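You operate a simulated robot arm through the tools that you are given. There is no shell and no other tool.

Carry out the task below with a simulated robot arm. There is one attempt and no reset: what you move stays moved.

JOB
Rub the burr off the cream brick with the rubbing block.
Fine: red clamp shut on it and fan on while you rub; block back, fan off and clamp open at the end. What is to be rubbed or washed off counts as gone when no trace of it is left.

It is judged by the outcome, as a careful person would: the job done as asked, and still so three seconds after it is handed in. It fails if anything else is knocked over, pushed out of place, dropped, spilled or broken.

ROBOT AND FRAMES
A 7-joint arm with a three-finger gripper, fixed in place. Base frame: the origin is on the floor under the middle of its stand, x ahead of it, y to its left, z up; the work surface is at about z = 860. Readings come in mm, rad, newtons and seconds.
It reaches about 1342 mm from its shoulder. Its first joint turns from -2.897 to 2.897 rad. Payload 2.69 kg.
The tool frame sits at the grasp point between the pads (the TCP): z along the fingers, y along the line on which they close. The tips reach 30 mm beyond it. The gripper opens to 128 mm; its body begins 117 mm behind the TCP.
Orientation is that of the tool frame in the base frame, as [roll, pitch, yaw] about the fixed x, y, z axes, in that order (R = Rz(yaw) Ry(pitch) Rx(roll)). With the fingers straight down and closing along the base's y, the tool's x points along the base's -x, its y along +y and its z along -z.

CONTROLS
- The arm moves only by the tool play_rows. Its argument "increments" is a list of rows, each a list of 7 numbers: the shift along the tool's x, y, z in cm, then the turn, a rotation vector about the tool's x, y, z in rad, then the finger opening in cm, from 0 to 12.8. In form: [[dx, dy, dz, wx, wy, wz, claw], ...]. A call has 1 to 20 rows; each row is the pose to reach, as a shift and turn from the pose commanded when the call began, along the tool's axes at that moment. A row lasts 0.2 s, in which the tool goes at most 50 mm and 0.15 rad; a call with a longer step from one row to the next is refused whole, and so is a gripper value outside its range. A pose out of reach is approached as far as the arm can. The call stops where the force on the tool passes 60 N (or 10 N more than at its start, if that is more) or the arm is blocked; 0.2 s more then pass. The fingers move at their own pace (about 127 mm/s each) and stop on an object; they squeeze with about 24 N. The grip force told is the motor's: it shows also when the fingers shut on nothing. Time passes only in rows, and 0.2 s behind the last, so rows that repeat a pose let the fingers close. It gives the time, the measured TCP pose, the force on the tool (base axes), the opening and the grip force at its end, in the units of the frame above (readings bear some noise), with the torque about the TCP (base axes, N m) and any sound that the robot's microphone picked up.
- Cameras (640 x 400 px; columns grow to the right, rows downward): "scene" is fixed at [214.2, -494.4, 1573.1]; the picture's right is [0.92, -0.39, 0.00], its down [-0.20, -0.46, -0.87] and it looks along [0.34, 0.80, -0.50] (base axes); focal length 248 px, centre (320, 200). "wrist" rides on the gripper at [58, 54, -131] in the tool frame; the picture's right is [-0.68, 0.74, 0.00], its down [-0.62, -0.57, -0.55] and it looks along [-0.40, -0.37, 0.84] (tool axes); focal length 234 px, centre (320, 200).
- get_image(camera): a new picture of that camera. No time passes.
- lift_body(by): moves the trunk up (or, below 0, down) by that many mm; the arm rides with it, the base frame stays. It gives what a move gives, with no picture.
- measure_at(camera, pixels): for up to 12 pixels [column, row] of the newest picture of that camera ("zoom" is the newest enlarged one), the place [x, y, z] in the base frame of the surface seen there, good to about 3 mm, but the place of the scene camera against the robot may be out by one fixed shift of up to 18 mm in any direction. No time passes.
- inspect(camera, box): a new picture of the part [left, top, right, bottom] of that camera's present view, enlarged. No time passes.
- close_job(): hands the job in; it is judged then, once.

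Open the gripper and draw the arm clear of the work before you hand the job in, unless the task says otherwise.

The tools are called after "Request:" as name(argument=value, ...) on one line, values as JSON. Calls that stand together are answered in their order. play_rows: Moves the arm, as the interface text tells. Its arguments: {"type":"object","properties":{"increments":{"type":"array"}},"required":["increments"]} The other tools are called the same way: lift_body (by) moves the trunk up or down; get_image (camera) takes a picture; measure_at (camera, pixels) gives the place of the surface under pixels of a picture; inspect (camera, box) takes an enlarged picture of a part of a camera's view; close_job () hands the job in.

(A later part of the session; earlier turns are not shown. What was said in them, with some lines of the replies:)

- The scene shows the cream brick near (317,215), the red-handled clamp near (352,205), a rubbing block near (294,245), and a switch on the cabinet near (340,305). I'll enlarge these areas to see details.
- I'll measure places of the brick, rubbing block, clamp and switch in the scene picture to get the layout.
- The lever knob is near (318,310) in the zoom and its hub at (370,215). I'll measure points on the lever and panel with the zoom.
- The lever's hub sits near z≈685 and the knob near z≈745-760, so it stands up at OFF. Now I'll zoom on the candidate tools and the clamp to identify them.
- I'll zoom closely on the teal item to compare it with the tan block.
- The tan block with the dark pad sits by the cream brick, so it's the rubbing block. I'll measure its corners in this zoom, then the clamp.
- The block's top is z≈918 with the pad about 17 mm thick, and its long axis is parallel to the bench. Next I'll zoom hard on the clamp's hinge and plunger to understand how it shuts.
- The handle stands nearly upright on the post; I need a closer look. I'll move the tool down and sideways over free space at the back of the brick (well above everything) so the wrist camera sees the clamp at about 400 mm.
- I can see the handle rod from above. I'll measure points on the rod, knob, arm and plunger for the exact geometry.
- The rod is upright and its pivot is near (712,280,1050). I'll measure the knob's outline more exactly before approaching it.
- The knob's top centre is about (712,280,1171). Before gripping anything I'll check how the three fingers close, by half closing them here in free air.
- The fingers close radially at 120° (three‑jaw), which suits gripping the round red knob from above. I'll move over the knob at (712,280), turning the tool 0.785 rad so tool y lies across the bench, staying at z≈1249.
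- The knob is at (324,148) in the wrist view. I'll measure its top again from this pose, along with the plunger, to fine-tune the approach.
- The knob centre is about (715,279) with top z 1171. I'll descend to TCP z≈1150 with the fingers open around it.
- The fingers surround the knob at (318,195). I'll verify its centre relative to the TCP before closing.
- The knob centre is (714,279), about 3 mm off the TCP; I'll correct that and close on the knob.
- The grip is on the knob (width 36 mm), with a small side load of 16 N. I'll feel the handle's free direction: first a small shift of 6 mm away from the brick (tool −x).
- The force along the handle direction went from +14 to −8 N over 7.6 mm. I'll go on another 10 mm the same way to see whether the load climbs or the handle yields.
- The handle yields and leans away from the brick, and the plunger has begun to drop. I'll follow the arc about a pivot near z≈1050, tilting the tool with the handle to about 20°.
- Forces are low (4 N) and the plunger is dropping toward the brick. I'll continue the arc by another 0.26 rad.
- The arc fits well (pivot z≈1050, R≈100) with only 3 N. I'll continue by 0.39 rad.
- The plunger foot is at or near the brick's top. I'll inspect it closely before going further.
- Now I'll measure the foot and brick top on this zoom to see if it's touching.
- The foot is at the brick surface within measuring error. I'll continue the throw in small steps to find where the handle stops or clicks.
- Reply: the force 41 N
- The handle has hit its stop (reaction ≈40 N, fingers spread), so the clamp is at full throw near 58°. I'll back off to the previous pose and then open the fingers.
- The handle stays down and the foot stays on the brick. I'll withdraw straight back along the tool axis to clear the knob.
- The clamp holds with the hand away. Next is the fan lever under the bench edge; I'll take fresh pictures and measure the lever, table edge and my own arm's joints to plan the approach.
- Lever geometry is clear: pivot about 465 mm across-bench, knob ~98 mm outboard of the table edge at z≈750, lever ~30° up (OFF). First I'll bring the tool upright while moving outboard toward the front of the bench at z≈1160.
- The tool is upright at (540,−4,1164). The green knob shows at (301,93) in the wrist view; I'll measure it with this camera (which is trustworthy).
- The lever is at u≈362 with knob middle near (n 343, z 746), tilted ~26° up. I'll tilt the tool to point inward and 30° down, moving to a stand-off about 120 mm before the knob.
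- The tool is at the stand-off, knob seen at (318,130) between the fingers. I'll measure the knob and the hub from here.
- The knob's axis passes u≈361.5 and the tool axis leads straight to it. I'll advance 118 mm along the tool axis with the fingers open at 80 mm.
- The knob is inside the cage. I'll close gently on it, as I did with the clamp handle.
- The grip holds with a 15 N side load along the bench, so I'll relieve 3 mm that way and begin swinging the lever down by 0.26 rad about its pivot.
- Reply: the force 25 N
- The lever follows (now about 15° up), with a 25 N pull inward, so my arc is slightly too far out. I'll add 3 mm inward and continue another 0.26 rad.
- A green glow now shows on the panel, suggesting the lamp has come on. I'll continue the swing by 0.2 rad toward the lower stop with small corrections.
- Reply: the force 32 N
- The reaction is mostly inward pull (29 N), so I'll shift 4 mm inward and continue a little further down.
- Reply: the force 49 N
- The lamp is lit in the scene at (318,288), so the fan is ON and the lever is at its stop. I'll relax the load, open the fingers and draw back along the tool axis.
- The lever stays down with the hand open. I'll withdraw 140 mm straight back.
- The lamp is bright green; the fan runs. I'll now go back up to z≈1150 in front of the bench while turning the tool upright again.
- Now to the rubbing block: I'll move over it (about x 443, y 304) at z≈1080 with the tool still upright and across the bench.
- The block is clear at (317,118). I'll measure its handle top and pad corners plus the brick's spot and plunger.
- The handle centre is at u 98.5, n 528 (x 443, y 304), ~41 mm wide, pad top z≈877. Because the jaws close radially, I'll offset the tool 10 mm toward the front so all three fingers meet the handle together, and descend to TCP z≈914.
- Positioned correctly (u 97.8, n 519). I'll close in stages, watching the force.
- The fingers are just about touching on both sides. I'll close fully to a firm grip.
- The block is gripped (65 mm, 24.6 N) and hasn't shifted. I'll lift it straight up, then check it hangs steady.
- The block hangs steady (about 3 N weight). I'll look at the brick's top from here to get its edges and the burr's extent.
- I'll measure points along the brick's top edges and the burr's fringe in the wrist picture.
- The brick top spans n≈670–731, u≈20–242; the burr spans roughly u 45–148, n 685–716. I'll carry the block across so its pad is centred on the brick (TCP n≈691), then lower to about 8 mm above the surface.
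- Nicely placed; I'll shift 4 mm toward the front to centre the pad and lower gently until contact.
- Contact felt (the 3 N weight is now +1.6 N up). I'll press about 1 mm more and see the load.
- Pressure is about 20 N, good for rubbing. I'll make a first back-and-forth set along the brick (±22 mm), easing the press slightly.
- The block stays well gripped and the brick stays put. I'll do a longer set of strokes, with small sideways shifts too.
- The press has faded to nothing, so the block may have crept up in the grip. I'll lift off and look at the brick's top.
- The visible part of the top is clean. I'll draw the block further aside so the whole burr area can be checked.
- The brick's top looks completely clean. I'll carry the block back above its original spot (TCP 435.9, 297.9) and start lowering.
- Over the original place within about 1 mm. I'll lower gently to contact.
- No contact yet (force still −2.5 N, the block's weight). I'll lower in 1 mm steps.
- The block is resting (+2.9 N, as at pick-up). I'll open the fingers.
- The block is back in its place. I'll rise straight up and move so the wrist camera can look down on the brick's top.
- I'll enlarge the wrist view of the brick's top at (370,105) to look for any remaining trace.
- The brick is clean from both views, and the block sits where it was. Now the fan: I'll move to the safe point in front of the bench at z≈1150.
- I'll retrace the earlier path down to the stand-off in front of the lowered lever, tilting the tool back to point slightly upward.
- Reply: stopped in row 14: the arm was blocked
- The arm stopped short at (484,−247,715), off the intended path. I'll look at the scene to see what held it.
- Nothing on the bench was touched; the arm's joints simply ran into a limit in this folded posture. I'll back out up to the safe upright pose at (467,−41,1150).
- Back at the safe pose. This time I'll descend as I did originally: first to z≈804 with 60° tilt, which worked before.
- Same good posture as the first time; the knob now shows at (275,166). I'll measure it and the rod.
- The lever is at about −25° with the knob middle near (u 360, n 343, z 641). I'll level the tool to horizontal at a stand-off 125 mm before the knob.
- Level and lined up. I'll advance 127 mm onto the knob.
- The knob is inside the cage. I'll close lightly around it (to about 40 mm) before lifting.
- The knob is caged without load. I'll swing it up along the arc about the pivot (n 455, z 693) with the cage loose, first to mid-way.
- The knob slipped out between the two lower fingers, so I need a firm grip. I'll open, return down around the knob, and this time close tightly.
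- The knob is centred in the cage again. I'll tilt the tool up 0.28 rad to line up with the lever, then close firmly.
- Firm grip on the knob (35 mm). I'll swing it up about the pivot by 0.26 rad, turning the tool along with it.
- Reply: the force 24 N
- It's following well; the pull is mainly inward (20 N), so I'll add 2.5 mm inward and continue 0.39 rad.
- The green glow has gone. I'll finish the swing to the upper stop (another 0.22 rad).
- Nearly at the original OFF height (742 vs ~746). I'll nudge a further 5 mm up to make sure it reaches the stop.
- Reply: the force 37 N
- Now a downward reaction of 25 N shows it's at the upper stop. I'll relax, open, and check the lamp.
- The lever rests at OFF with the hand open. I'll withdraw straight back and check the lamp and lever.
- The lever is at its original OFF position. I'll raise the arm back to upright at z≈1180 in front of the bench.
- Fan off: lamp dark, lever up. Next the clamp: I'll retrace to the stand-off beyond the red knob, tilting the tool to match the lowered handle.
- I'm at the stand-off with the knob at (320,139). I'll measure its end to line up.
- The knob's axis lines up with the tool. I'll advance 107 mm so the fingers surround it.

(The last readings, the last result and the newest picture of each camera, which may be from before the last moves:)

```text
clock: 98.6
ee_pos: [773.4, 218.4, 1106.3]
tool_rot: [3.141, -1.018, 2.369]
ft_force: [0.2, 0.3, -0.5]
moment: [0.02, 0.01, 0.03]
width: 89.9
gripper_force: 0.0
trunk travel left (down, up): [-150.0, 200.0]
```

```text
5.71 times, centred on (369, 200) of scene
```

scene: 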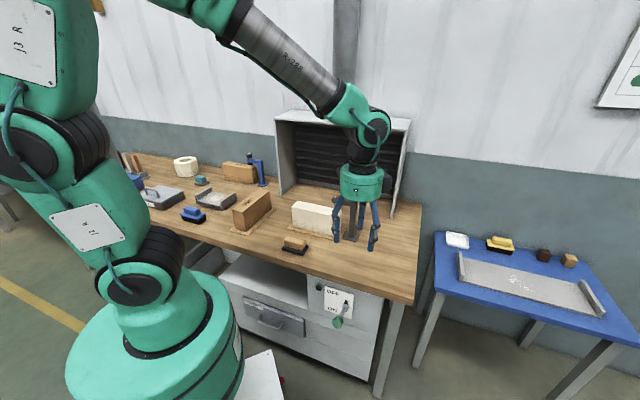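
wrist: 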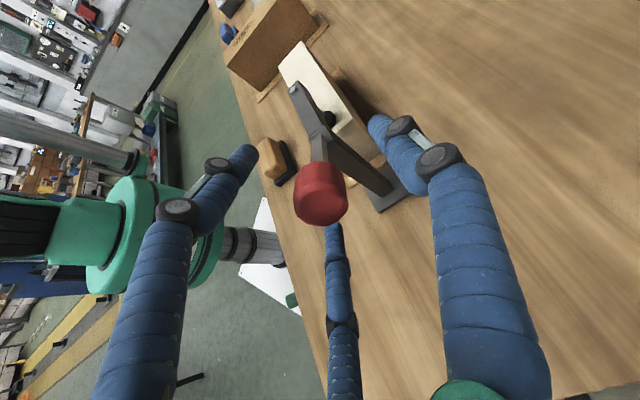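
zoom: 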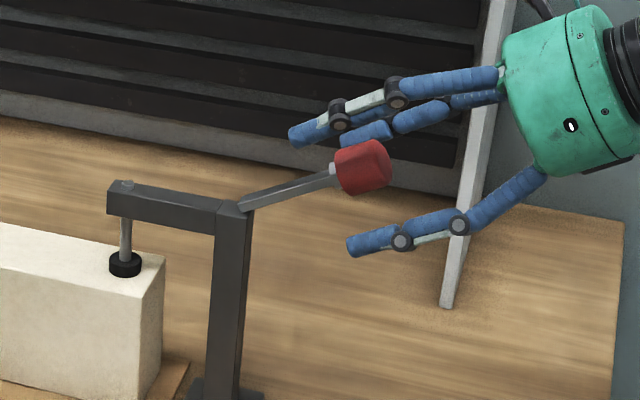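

The knob is centred between the fingers. I'll close on it.

Request:
play_rows(increments=[[0, 0, 0, 0, 0, 0, 6.0], [0, 0, 0, 0, 0, 0, 4.0], [0, 0, 0, 0, 0, 0, 2.8], [0, 0, 0, 0, 0, 0, 2.8], [0, 0, 0, 0, 0, 0, 2.8]])

```text
clock: 99.8
ee_pos: [773.6, 218.1, 1107.4]
tool_rot: [3.14, -1.015, 2.368]
ft_force: [-1.9, -2.2, -0.8]
moment: [0.0, 0.0, 0.03]
width: 34.7
gripper_force: 4.9
trunk travel left (down, up): [-150.0, 200.0]
```

Gripped with almost no side load. I'll swing the handle back up, first 0.39 rad.

Request:
play_rows(increments=[[0.66, 0, 0.02, 0, -0.065, 0, 2.5], [1.32, 0, 0.085, 0, -0.13, 0, 2.5], [1.98, 0, 0.19, 0, -0.195, 0, 2.5], [2.62, 0, 0.34, 0, -0.26, 0, 2.5], [3.26, 0, 0.53, 0, -0.325, 0, 2.5], [3.88, 0, 0.76, 0, -0.39, 0, 2.5], [3.88, 0, 0.76, 0, -0.39, 0, 2.5]])

Request:
inspect(camera="scene", box=[310, 130, 410, 240])

```text
clock: 101.4
ee_pos: [754.8, 236.6, 1136.0]
tool_rot: [3.14, -0.624, 2.37]
ft_force: [-1.7, -1.9, 0.9]
moment: [0.02, 0.02, 0.01]
width: 34.7
gripper_force: 6.9
trunk travel left (down, up): [-150.0, 200.0]
```

```text
3.64 times, centred on (360, 185) of scene
```

zoom: 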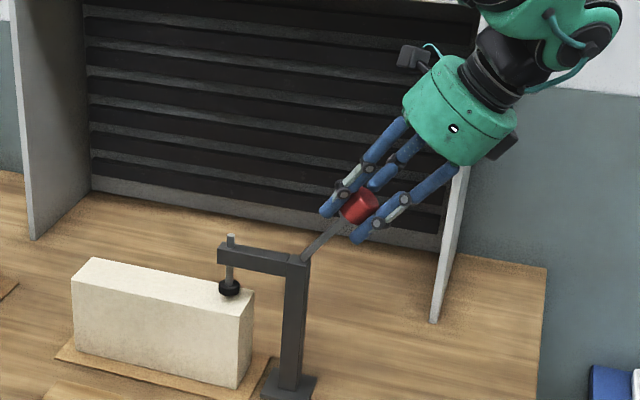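

The plunger is rising with negligible force. I'll continue another 0.39 rad.

Request:
play_rows(increments=[[0.66, 0, 0.02, 0, -0.065, 0, 2.5], [1.32, 0, 0.085, 0, -0.13, 0, 2.5], [1.98, 0, 0.19, 0, -0.195, 0, 2.5], [2.62, 0, 0.34, 0, -0.26, 0, 2.5], [3.26, 0, 0.53, 0, -0.325, 0, 2.5], [3.88, 0, 0.76, 0, -0.39, 0, 2.5], [3.88, 0, 0.76, 0, -0.39, 0, 2.5]])

Request:
inspect(camera="scene", box=[310, 130, 410, 240])

```text
clock: 103.0
ee_pos: [727.8, 261.2, 1151.2]
tool_rot: [3.14, -0.234, 2.367]
ft_force: [2.2, -3.6, 1.9]
moment: [-0.27, -0.44, 0.21]
width: 33.4
gripper_force: 44.7
trunk travel left (down, up): [-150.0, 200.0]
```

```text
3.64 times, centred on (360, 185) of scene
```

zoom: 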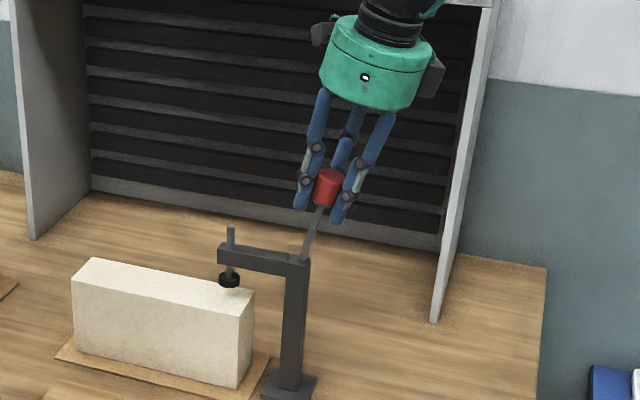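

Almost upright (0.23 rad left). I'll complete the swing to vertical.

Request:
play_rows(increments=[[0.6, 0, 0.02, 0, -0.06, 0, 2.5], [1.22, 0, 0.07, 0, -0.12, 0, 2.5], [1.83, 0, 0.17, 0, -0.18, 0, 2.5], [2.36, 0, 0.28, 0, -0.234, 0, 2.5], [2.36, 0, 0.28, 0, -0.234, 0, 2.5]])

Request:
inspect(camera="scene", box=[310, 130, 410, 240])

```text
clock: 104.2
ee_pos: [712.6, 276.6, 1153.0]
tool_rot: [3.14, -0.001, 2.366]
ft_force: [8.5, -18.1, -8.1]
moment: [-0.06, -0.22, 0.11]
width: 33.4
gripper_force: 44.8
trunk travel left (down, up): [-150.0, 200.0]
```

```text
3.64 times, centred on (360, 185) of scene
```

zoom: 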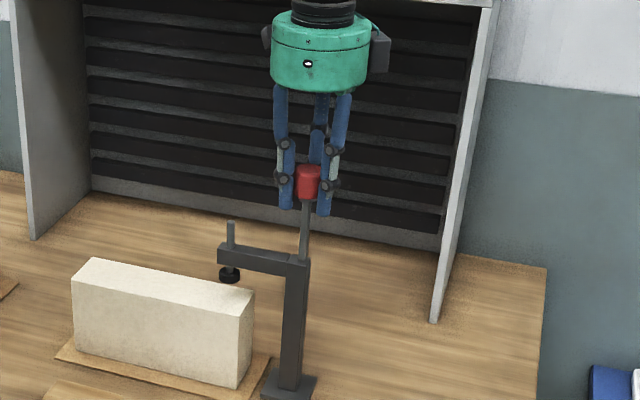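

The handle is upright against its stop (19 N pushing back), plunger raised as at the start. I'll relax 2 mm and open the fingers.

Request:
play_rows(increments=[[-0.15, 0, 0, 0, 0, 0, 2.5], [-0.15, 0, 0, 0, 0, 0, 4.0], [-0.15, 0, 0, 0, 0, 0, 6.0], [-0.15, 0, 0, 0, 0, 0, 9.0], [-0.15, 0, 0, 0, 0, 0, 9.0]])

Request:
get_image(camera="wrist")

Request:
inspect(camera="scene", box=[328, 165, 378, 245])

```text
clock: 105.4
ee_pos: [713.2, 277.2, 1155.6]
tool_rot: [3.138, -0.001, 2.365]
ft_force: [0.3, -0.6, -0.3]
moment: [-0.03, -0.01, 0.0]
width: 89.8
gripper_force: 0.0
trunk travel left (down, up): [-150.0, 200.0]
```

```text
taken
```

wrist: 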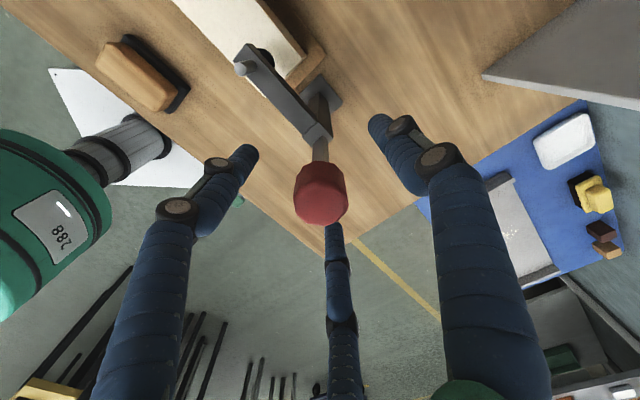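

```text
5.00 times, centred on (353, 205) of scene
```

zoom: 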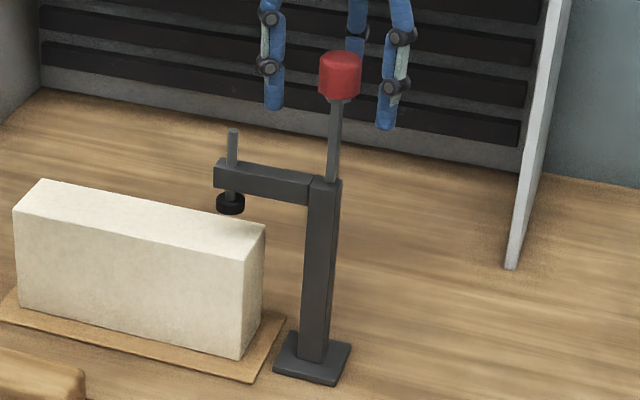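

The clamp is open as at the start. I'll lift straight up off the knob and then move clear above the bench.

Request:
play_rows(increments=[[0, 0, -3.0, 0, 0, 0, 9.0], [0, 0, -7.0, 0, 0, 0, 9.0], [0, 0, -11.5, 0, 0, 0, 9.0], [0, 0, -16.0, 0, 0, 0, 9.0], [0, -2.0, -20.0, 0, 0, 0, 12.0], [2.0, -5.0, -23.0, 0, 0, 0, 12.0], [4.0, -9.0, -25.0, 0, 0, 0, 12.0], [6.0, -13.0, -26.0, 0, 0, 0, 12.0], [6.0, -13.0, -26.0, 0, 0, 0, 12.0]])

Request:
get_image(camera="scene")

Request:
get_image(camera="wrist")

Request:
inspect(camera="scene", box=[270, 170, 380, 260])

Request:
inspect(camera="scene", box=[300, 265, 380, 340])

Request:
inspect(camera="scene", box=[288, 195, 348, 225])

```text
clock: 107.4
ee_pos: [581.6, 227.1, 1415.4]
tool_rot: [3.139, -0.001, 2.367]
ft_force: [-1.0, -0.3, 1.1]
moment: [0.03, -0.11, 0.02]
width: 120.0
gripper_force: 0.0
trunk travel left (down, up): [-150.0, 200.0]
```

```text
taken
```

scene: 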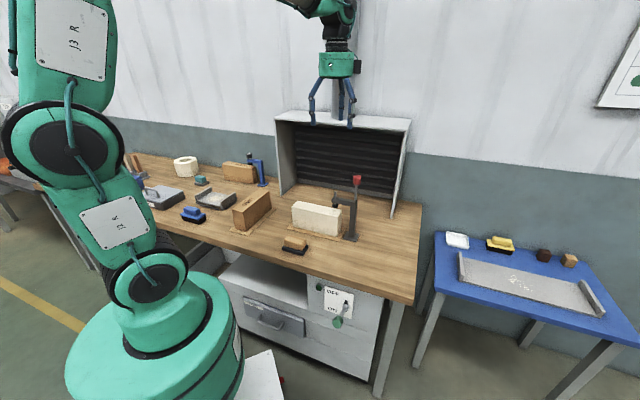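

```text
taken
```

wrist: 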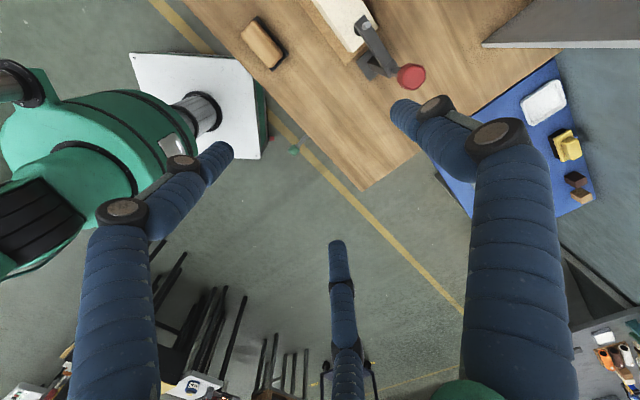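

```text
4.44 times, centred on (325, 215) of scene
```

zoom: 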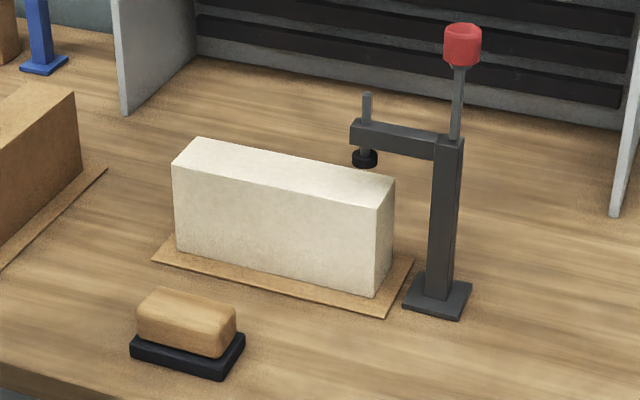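

```text
5.33 times, centred on (340, 302) of scene
```

zoom: 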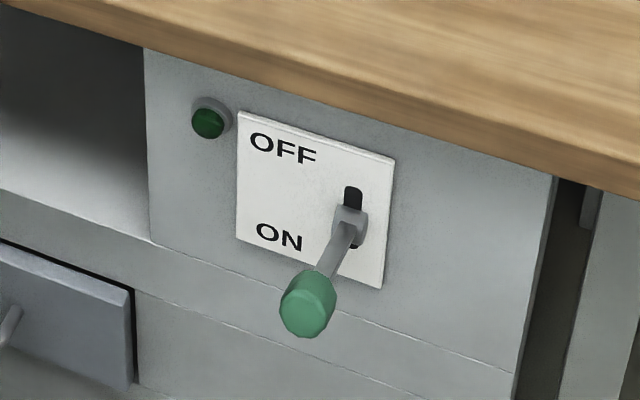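

```text
10.67 times, centred on (318, 210) of scene
```

zoom: 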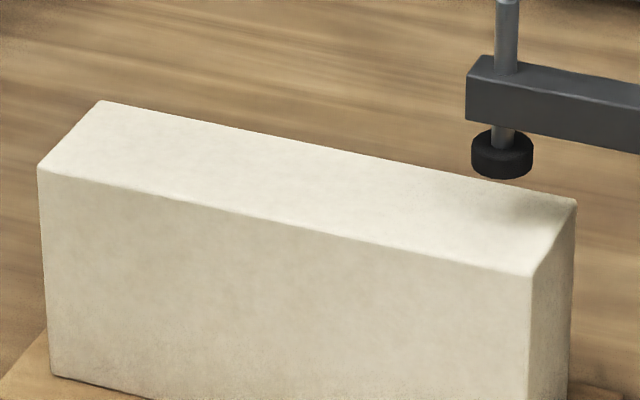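

Everything checks out: the brick's top is clean (only the clamp's shadow near its end), the block is back in place, the lamp is dark with the lever at OFF, the clamp is open, and the arm is clear with the gripper open. I'll hand the job in.

Request:
close_job()

```text
The job is handed in.
```

The burr is gone from the cream brick, and I've handed the job in. The whole top looked clean in the last pictures from the scene camera. The wrist camera showed no trace either, though a finger hid part of the brick.

- **Clamp and fan while rubbing:** I shut the red clamp on the brick and switched the fan on before rubbing. The clamp's foot sat on the brick and the fan lamp was lit before I rubbed. I left both that way until the block was back and the top was clean.
- **Rubbing block:** I took the wood-handled block with the dark pad next to the brick as the rubbing block. It is back within about 2 mm of where it was.
- **Fan and clamp at the end:** The fan is off, with its lamp dark and lever up. The clamp is open with its handle upright, as at the start.
- **Arm stop:** On the way to turn the fan off, the arm stopped short in a folded posture. It felt no contact, and nothing looked moved in the picture afterwards. I backed out and came down another way.

Nothing else looked moved or knocked over in the last pictures. The arm is clear of the work with the gripper open.
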